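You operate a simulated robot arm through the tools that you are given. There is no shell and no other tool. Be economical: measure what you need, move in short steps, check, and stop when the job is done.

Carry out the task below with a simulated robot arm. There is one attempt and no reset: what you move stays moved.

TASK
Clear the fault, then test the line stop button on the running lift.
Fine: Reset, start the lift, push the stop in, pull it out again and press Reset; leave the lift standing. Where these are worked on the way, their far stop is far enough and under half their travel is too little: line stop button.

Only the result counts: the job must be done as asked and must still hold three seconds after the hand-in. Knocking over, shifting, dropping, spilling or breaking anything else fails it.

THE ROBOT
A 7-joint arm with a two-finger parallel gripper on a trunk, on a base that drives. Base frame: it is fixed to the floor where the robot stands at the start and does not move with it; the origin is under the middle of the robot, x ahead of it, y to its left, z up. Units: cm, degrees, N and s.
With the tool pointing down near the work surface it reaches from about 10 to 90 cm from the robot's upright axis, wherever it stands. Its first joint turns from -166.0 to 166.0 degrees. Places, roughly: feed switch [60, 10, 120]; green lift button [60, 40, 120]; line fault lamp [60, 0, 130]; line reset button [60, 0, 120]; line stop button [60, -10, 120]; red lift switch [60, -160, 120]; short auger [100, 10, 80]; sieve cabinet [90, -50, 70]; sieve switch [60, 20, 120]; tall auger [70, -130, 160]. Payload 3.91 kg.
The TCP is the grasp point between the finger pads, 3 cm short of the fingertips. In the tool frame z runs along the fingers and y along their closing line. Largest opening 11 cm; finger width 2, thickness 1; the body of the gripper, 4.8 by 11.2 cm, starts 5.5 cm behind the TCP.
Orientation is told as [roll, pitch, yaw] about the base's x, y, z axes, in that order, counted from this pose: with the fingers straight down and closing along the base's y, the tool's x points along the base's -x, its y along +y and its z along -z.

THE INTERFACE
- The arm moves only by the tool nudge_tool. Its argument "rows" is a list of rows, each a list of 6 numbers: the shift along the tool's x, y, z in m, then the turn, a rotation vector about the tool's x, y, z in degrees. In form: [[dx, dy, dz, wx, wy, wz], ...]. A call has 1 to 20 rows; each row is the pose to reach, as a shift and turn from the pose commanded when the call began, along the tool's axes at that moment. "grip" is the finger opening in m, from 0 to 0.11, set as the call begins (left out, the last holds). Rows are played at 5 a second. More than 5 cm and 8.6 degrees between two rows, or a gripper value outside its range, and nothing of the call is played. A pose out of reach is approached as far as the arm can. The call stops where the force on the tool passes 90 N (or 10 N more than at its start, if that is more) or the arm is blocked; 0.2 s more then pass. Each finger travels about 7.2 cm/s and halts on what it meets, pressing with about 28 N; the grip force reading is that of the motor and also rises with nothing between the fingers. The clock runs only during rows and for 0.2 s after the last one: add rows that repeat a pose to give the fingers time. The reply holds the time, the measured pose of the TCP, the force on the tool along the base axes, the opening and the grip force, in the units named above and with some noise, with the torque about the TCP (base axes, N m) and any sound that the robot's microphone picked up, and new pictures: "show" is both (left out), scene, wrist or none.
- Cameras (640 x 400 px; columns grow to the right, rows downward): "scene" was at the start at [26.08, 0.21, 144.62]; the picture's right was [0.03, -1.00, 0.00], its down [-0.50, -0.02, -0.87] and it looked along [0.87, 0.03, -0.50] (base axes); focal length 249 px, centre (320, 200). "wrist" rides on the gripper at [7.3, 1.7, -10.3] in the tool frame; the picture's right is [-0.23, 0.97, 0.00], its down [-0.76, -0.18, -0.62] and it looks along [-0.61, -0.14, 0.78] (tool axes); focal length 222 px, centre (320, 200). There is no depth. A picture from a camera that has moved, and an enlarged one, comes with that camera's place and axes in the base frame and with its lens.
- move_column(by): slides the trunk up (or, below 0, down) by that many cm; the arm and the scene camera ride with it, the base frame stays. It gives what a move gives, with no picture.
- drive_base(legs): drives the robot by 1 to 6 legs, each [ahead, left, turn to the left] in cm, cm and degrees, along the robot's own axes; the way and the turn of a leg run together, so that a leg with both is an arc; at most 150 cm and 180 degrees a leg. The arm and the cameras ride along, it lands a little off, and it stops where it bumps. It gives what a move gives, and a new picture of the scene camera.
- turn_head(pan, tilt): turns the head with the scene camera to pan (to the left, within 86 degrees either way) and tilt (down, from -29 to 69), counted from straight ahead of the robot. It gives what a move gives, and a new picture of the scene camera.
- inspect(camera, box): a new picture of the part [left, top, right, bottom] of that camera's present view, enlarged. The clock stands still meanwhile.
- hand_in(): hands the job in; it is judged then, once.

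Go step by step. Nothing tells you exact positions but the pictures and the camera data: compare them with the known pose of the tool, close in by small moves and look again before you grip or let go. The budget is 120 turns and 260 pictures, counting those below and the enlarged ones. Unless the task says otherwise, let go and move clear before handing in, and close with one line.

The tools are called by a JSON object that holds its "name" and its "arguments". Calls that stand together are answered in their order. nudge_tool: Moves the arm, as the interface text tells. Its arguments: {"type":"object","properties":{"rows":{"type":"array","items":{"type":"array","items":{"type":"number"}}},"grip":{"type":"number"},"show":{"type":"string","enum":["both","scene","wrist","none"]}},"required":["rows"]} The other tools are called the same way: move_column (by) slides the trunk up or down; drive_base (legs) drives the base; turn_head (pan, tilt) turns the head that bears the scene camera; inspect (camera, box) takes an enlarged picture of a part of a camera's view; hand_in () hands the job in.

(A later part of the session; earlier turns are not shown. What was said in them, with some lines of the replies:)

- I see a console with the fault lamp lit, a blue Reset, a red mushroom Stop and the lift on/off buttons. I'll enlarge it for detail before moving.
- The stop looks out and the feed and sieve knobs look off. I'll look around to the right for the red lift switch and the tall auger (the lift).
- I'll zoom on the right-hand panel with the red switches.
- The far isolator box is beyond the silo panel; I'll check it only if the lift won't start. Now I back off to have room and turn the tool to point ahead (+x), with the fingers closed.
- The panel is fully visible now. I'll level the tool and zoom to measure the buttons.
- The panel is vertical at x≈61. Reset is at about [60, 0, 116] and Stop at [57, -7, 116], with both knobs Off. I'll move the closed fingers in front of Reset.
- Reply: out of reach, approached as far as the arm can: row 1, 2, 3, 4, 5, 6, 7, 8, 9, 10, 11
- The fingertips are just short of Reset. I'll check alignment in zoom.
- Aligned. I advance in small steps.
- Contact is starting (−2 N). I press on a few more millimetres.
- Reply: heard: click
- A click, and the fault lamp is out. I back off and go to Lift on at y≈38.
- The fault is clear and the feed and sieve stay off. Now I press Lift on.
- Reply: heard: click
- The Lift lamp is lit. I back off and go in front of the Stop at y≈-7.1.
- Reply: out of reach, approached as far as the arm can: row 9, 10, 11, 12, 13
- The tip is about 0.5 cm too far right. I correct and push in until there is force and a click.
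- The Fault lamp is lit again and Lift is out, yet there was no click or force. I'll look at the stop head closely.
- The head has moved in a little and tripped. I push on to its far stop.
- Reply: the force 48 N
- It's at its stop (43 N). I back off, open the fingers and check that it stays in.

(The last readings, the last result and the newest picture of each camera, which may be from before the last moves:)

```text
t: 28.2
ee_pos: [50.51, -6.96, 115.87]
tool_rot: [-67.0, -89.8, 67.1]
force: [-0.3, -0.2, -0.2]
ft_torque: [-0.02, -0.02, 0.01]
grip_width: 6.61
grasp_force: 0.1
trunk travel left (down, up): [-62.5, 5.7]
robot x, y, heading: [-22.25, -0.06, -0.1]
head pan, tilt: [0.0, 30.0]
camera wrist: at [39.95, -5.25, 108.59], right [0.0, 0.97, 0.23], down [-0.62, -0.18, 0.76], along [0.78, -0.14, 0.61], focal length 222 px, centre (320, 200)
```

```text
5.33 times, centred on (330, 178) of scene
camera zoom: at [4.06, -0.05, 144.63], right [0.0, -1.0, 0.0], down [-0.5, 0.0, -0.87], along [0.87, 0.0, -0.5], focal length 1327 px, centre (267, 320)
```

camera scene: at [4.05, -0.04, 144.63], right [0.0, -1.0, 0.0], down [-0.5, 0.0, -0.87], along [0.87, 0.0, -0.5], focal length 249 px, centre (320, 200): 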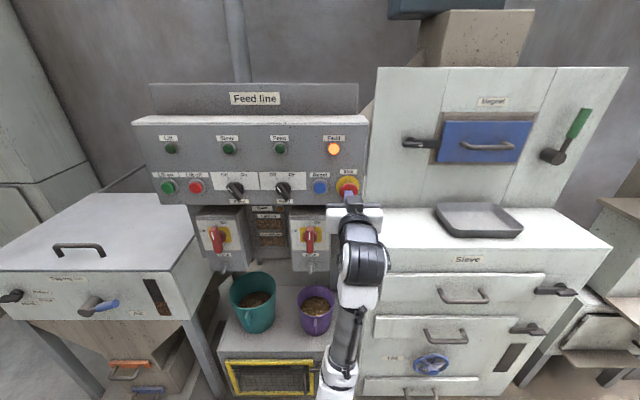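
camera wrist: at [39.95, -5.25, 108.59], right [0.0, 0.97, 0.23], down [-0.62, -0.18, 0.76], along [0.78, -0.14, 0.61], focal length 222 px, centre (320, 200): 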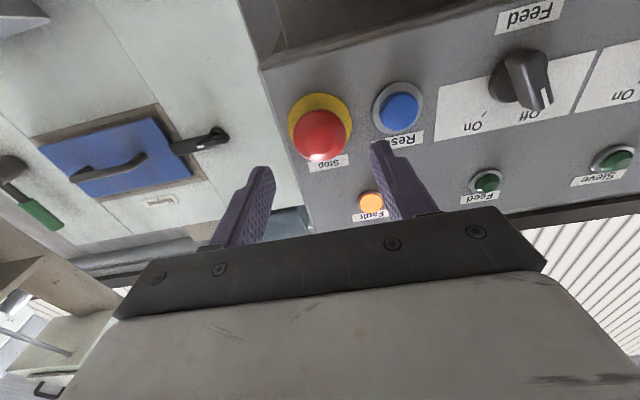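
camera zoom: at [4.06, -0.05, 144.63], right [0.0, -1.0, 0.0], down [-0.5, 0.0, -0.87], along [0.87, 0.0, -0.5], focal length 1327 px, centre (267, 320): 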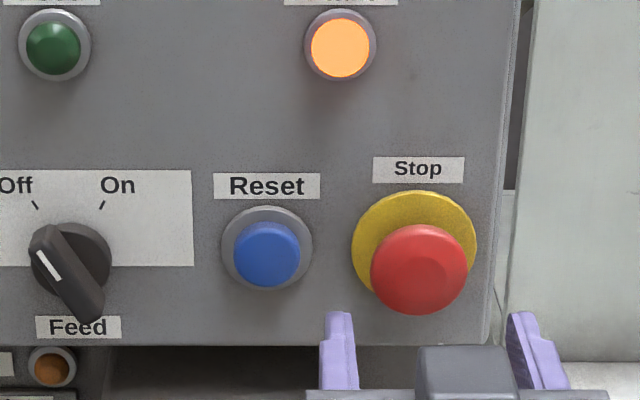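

The stop is latched in. I advance around the head and grip.

{"name": "nudge_tool", "arguments": {"rows": [[0, 0, 0.02, 0, 0, 0], [0, 0, 0.04, 0, 0, 0], [0, 0, 0.05, 0, 0, 0], [0, 0, 0.055, 0, 0, 0]], "grip": 0.066, "show": "both"}}

{"name": "inspect", "arguments": {"camera": "scene", "box": [270, 140, 390, 215]}}

{"name": "inspect", "arguments": {"camera": "wrist", "box": [200, 80, 440, 230]}}

```text
t: 29.2
ee_pos: [55.85, -6.82, 115.99]
tool_rot: [-67.8, -89.9, 67.8]
force: [-0.7, -0.6, -0.9]
ft_torque: [-0.04, -0.02, -0.01]
grip_width: 6.6
grasp_force: 0.0
trunk travel left (down, up): [-62.5, 5.7]
robot x, y, heading: [-21.93, 0.19, -0.1]
head pan, tilt: [0.0, 30.0]
camera scene: at [4.07, -0.05, 144.62], right [0.0, -1.0, 0.0], down [-0.5, 0.0, -0.87], along [0.87, 0.0, -0.5], focal length 249 px, centre (320, 200)
camera wrist: at [45.42, -5.26, 108.65], right [0.0, 0.97, 0.23], down [-0.62, -0.18, 0.76], along [0.78, -0.14, 0.61], focal length 222 px, centre (320, 200)
```

scene: 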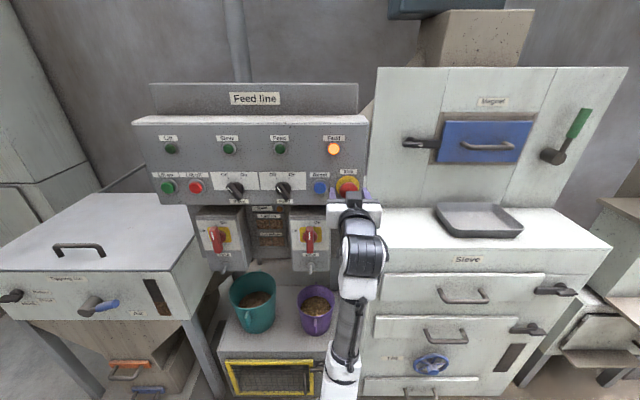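
wrist: 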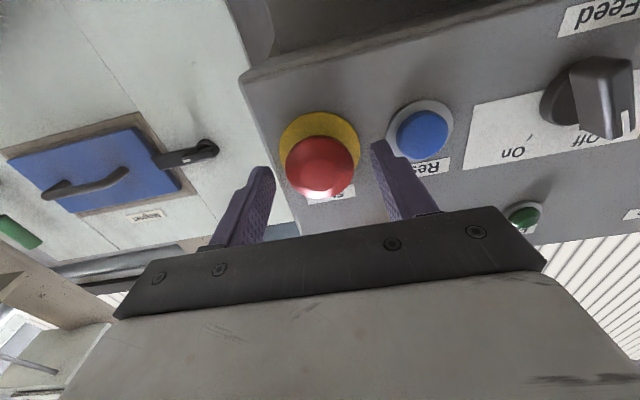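

```text
5.33 times, centred on (330, 178) of scene
camera zoom: at [4.07, -0.05, 144.62], right [0.0, -1.0, 0.0], down [-0.5, 0.0, -0.87], along [0.87, 0.0, -0.5], focal length 1327 px, centre (267, 320)
```

zoom: 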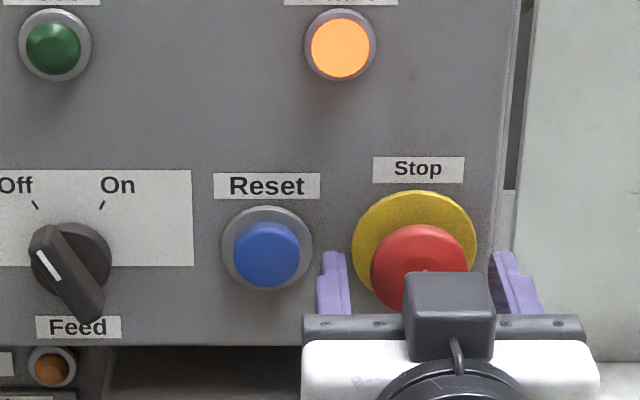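

```text
2.67 times, centred on (320, 155) of wrist
camera zoom: at [45.42, -5.26, 108.65], right [0.0, 0.97, 0.23], down [-0.62, -0.18, 0.76], along [0.78, -0.14, 0.61], focal length 592 px, centre (320, 320)
```

zoom: 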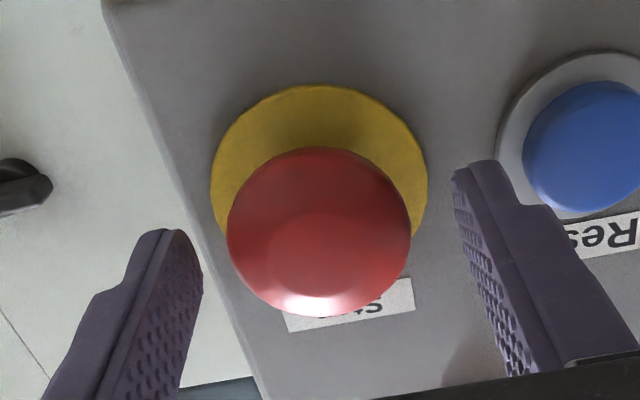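

I go 0.7 cm deeper, then close on the head.

{"name": "nudge_tool", "arguments": {"rows": [[0, 0, 0.004, 0, 0, 0], [0, 0, 0.008, 0, 0, 0]], "grip": 0.066, "show": "none"}}

{"name": "nudge_tool", "arguments": {"rows": [[0, 0, 0, 0, 0, 0], [0, 0, 0, 0, 0, 0], [0, 0, 0, 0, 0, 0], [0, 0, 0, 0, 0, 0]], "grip": 0.03, "show": "both"}}

{"name": "inspect", "arguments": {"camera": "wrist", "box": [200, 80, 440, 230]}}

```text
t: 29.8
ee_pos: [56.72, -6.85, 116.05]
tool_rot: [-96.3, -89.8, 96.6]
force: [-0.4, -0.4, 0.0]
ft_torque: [0.02, 0.01, 0.02]
grip_width: 6.62
grasp_force: 0.0
trunk travel left (down, up): [-62.5, 5.7]
robot x, y, heading: [-22.08, 0.03, 0.1]
head pan, tilt: [0.0, 30.0]
```

```text
t: 30.8
ee_pos: [56.74, -7.0, 116.04]
tool_rot: [-90.3, -90.0, 90.4]
force: [-0.3, -1.7, 0.3]
ft_torque: [-0.05, 0.0, 0.01]
grip_width: 4.42
grasp_force: 45.1
trunk travel left (down, up): [-62.5, 5.7]
robot x, y, heading: [-22.17, -0.35, -0.1]
head pan, tilt: [0.0, 30.0]
camera scene: at [4.05, -0.07, 144.63], right [0.0, -1.0, 0.0], down [-0.5, 0.0, -0.87], along [0.87, 0.0, -0.5], focal length 249 px, centre (320, 200)
camera wrist: at [46.21, -5.3, 108.7], right [0.0, 0.97, 0.23], down [-0.62, -0.18, 0.76], along [0.78, -0.14, 0.61], focal length 222 px, centre (320, 200)
```

scene: 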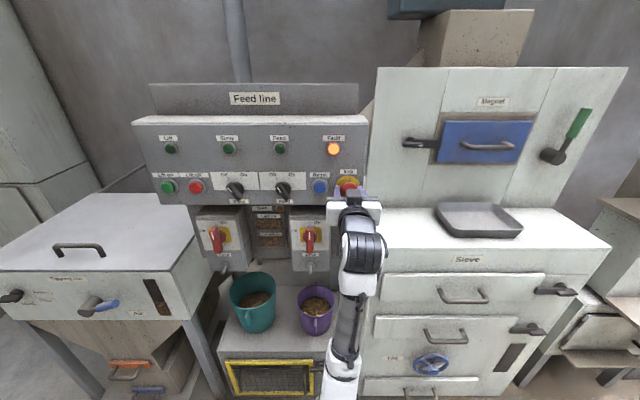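
wrist: 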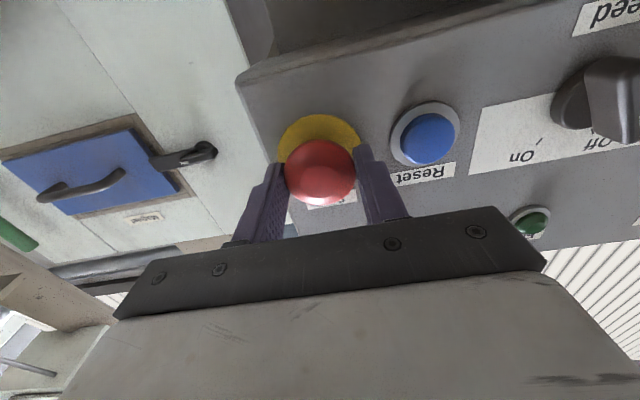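

```text
2.67 times, centred on (320, 155) of wrist
camera zoom: at [46.21, -5.3, 108.7], right [0.0, 0.97, 0.23], down [-0.62, -0.18, 0.76], along [0.78, -0.14, 0.61], focal length 592 px, centre (320, 320)
```

zoom: 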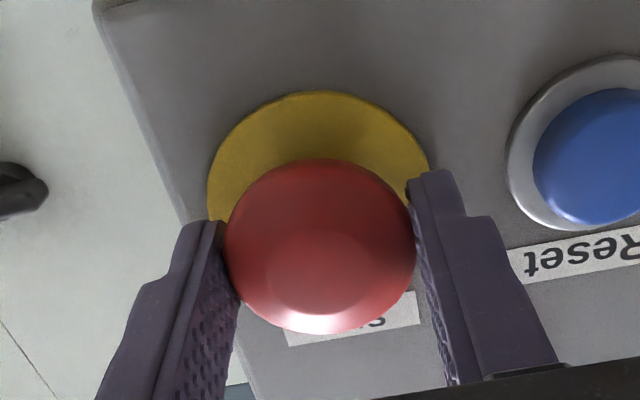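

The head is gripped at 4.4 cm. I pull it out about 1.3 cm.

{"name": "nudge_tool", "arguments": {"rows": [[0, 0, -0.003, 0, 0, 0], [0, 0, -0.006, 0, 0, 0], [0, 0, -0.009, 0, 0, 0], [0, 0, -0.012, 0, 0, 0], [0, 0, -0.012, 0, 0, 0]], "show": "wrist"}}

{"name": "inspect", "arguments": {"camera": "scene", "box": [270, 140, 390, 215]}}

```text
t: 32.0
ee_pos: [55.64, -6.97, 115.85]
tool_rot: [-14.2, -90.0, 14.3]
force: [28.9, -6.8, 15.7]
ft_torque: [-0.02, -0.24, -0.01]
grip_width: 4.41
grasp_force: 45.0
trunk travel left (down, up): [-62.5, 5.7]
robot x, y, heading: [-21.79, 0.28, -0.2]
head pan, tilt: [0.0, 30.0]
camera wrist: at [45.17, -5.3, 108.61], right [0.0, 0.97, 0.23], down [-0.62, -0.18, 0.76], along [0.78, -0.14, 0.61], focal length 222 px, centre (320, 200)
```

wrist: 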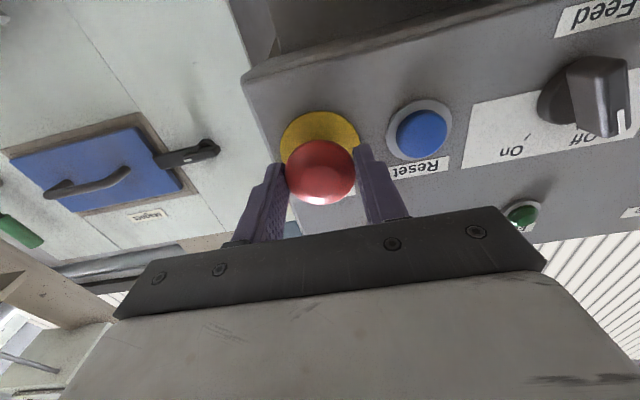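

```text
5.33 times, centred on (330, 178) of scene
camera zoom: at [4.25, -0.12, 144.6], right [0.0, -1.0, 0.0], down [-0.5, 0.0, -0.87], along [0.87, 0.0, -0.5], focal length 1327 px, centre (267, 320)
```

zoom: 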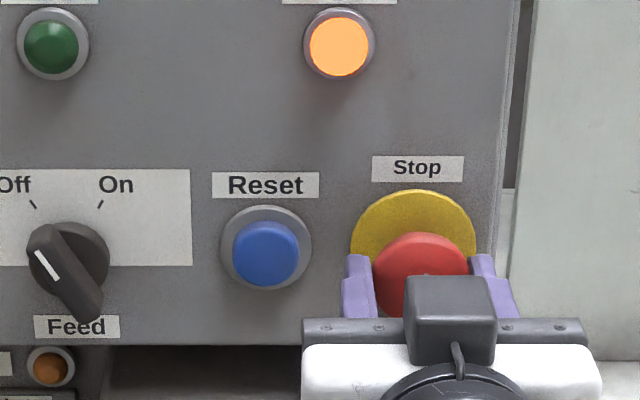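

The head is out against its outer stop (29 N). I release and back off.

{"name": "nudge_tool", "arguments": {"rows": [[0, 0, 0.002, 0, 0, 0], [0, 0, 0.002, 0, 0, 0], [0, 0, 0.002, 0, 0, 0], [0, 0, 0.002, 0, 0, 0]], "grip": 0.066, "show": "none"}}

{"name": "nudge_tool", "arguments": {"rows": [[0, 0, -0.03, 0, 0, 0], [0, 0, -0.06, 0, 0, 0], [0, 0, -0.065, 0, 0, 0]], "grip": 0.066, "show": "none"}}

{"name": "inspect", "arguments": {"camera": "scene", "box": [270, 140, 390, 215]}}

```text
t: 33.0
ee_pos: [55.69, -6.91, 116.06]
tool_rot: [-61.6, -89.9, 61.6]
force: [-0.5, 1.0, 0.4]
ft_torque: [0.0, -0.01, 0.03]
grip_width: 6.62
grasp_force: 0.0
trunk travel left (down, up): [-62.5, 5.7]
robot x, y, heading: [-22.09, -0.46, -0.1]
head pan, tilt: [0.0, 30.0]
```

```text
t: 33.8
ee_pos: [49.15, -6.89, 115.89]
tool_rot: [-65.4, -90.0, 65.4]
force: [-0.3, 0.0, 0.6]
ft_torque: [0.03, 0.01, -0.02]
grip_width: 6.58
grasp_force: 0.2
trunk travel left (down, up): [-62.5, 5.7]
robot x, y, heading: [-21.86, 0.17, 0.4]
head pan, tilt: [0.0, 30.0]
```

```text
5.33 times, centred on (330, 178) of scene
camera zoom: at [4.07, -0.05, 144.62], right [0.0, -1.0, 0.0], down [-0.5, 0.0, -0.87], along [0.87, 0.0, -0.5], focal length 1327 px, centre (267, 320)
```

zoom: 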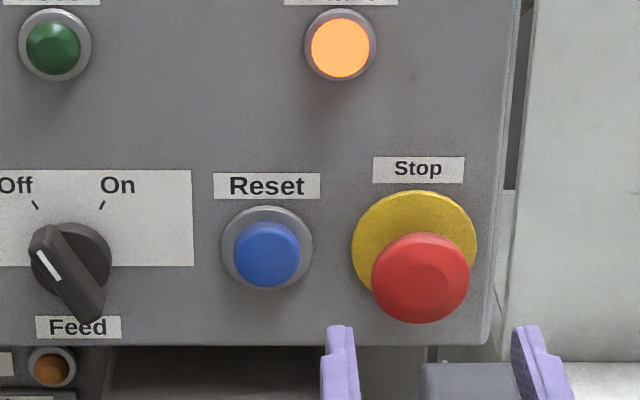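

The stop is fully out as before. Now I close the fingers, move to Reset and press it.

{"name": "nudge_tool", "arguments": {"rows": [[0, 0.03, 0, 0, 0, 0], [0, 0.068, 0, 0, 0, 0], [0, 0.068, 0, 0, 0, 0], [0, 0.068, 0, 0, 0, 0], [0, 0.068, 0.03, 0, 0, 0], [0, 0.068, 0.055, 0, 0, 0], [0, 0.068, 0.065, 0, 0, 0]], "grip": 0, "show": "wrist"}}

{"name": "inspect", "arguments": {"camera": "wrist", "box": [240, 80, 400, 180]}}

```text
t: 35.4
ee_pos: [55.75, 0.03, 115.97]
tool_rot: [-84.9, -90.1, 84.9]
force: [0.3, -0.6, 0.0]
ft_torque: [-0.01, 0.05, -0.04]
grip_width: 0.02
grasp_force: 27.9
out of reach, approached as far as the arm can: row 2, 3
trunk travel left (down, up): [-62.5, 5.7]
robot x, y, heading: [-22.39, 0.27, -0.1]
head pan, tilt: [0.0, 30.0]
camera wrist: at [45.26, 1.55, 108.65], right [0.0, 0.97, 0.23], down [-0.62, -0.18, 0.76], along [0.78, -0.14, 0.61], focal length 222 px, centre (320, 200)
```

wrist: 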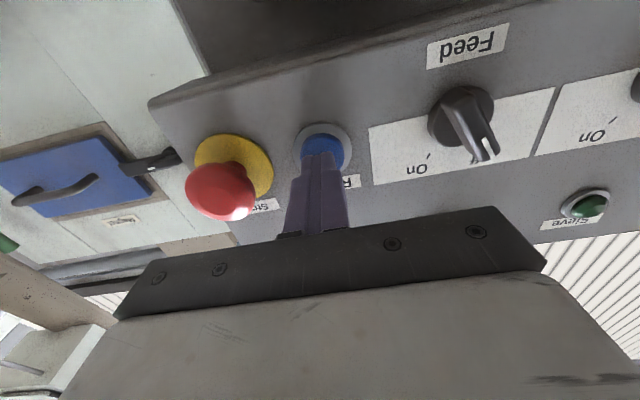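

```text
4.00 times, centred on (320, 130) of wrist
camera zoom: at [45.26, 1.55, 108.65], right [0.0, 0.97, 0.23], down [-0.62, -0.18, 0.76], along [0.78, -0.14, 0.61], focal length 888 px, centre (320, 480)
```

zoom: 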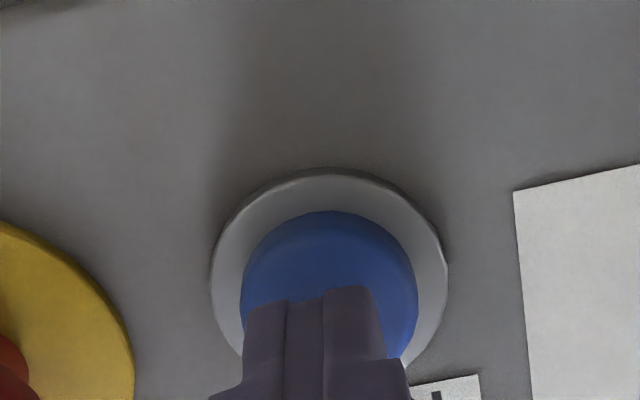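

{"name": "nudge_tool", "arguments": {"rows": [[0, 0, 0.004, 0, 0, 0], [0, 0, 0.008, 0, 0, 0], [0, 0, 0.011, 0, 0, 0], [0, 0, 0.014, 0, 0, 0]], "show": "scene"}}

```text
t: 36.4
ee_pos: [57.07, -0.14, 115.93]
tool_rot: [-50.1, -89.9, 49.9]
force: [-13.2, 0.8, -5.3]
ft_torque: [-0.06, 0.17, -0.01]
grip_width: 0.01
grasp_force: 28.1
trunk travel left (down, up): [-62.5, 5.7]
robot x, y, heading: [-21.84, -0.01, 0.0]
head pan, tilt: [0.0, 30.0]
heard: click
camera scene: at [3.95, -0.06, 144.63], right [0.0, -1.0, 0.0], down [-0.5, 0.0, -0.87], along [0.87, 0.0, -0.5], focal length 249 px, centre (320, 200)
```

scene: 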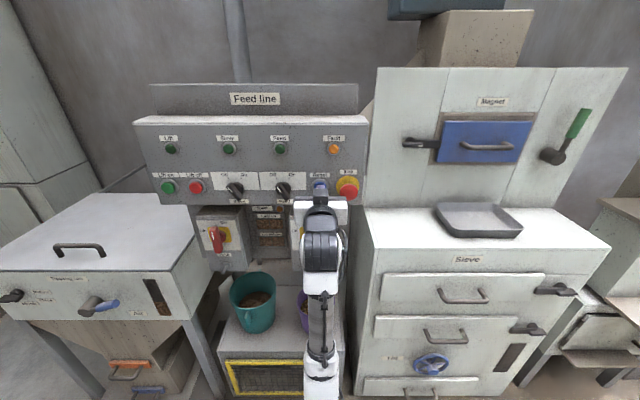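

A click: the fault is cleared and the lift is standing. I back away and verify.

{"name": "nudge_tool", "arguments": {"rows": [[0, 0, -0.03, 0, 0, 0], [0, 0, -0.07, 0, 0, 0], [0, 0, -0.11, 0, 0, 0], [0, 0, -0.15, 0, 0, 0], [0, 0, -0.15, 0, 0, 0]], "show": "none"}}

{"name": "inspect", "arguments": {"camera": "scene", "box": [140, 130, 380, 280]}}

```text
t: 37.6
ee_pos: [49.22, -0.02, 117.35]
tool_rot: [-55.8, -89.9, 55.8]
force: [-0.1, -0.2, 0.0]
ft_torque: [0.03, -0.02, 0.0]
grip_width: 0.01
grasp_force: 28.0
out of reach, approached as far as the arm can: row 3, 4, 5
trunk travel left (down, up): [-62.5, 5.7]
robot x, y, heading: [-21.64, -0.12, 0.2]
head pan, tilt: [0.0, 30.0]
```

```text
2.67 times, centred on (260, 205) of scene
camera zoom: at [4.07, -0.05, 144.62], right [0.0, -1.0, 0.0], down [-0.5, 0.0, -0.87], along [0.87, 0.0, -0.5], focal length 664 px, centre (480, 187)
```

zoom: 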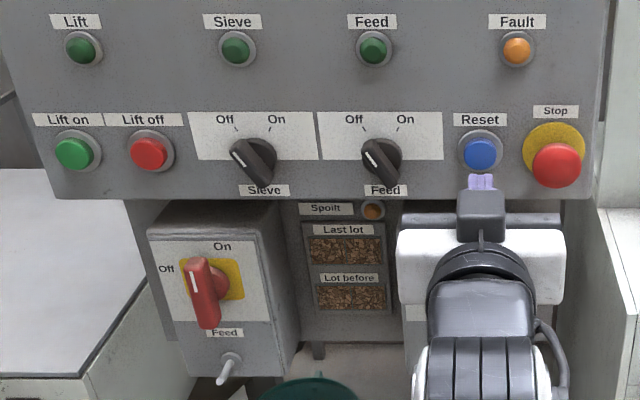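

All lamps are out, the stop is out and the arm is clear, so I hand in.

{"name": "hand_in", "arguments": {}}

```text
The job is handed in.
```

The fault is cleared and the line stop was tested on the running lift. I pushed the stop to its far end, pulled it back out and pressed Reset; at hand-in the lift was standing, all lamps were out and the arm was clear.
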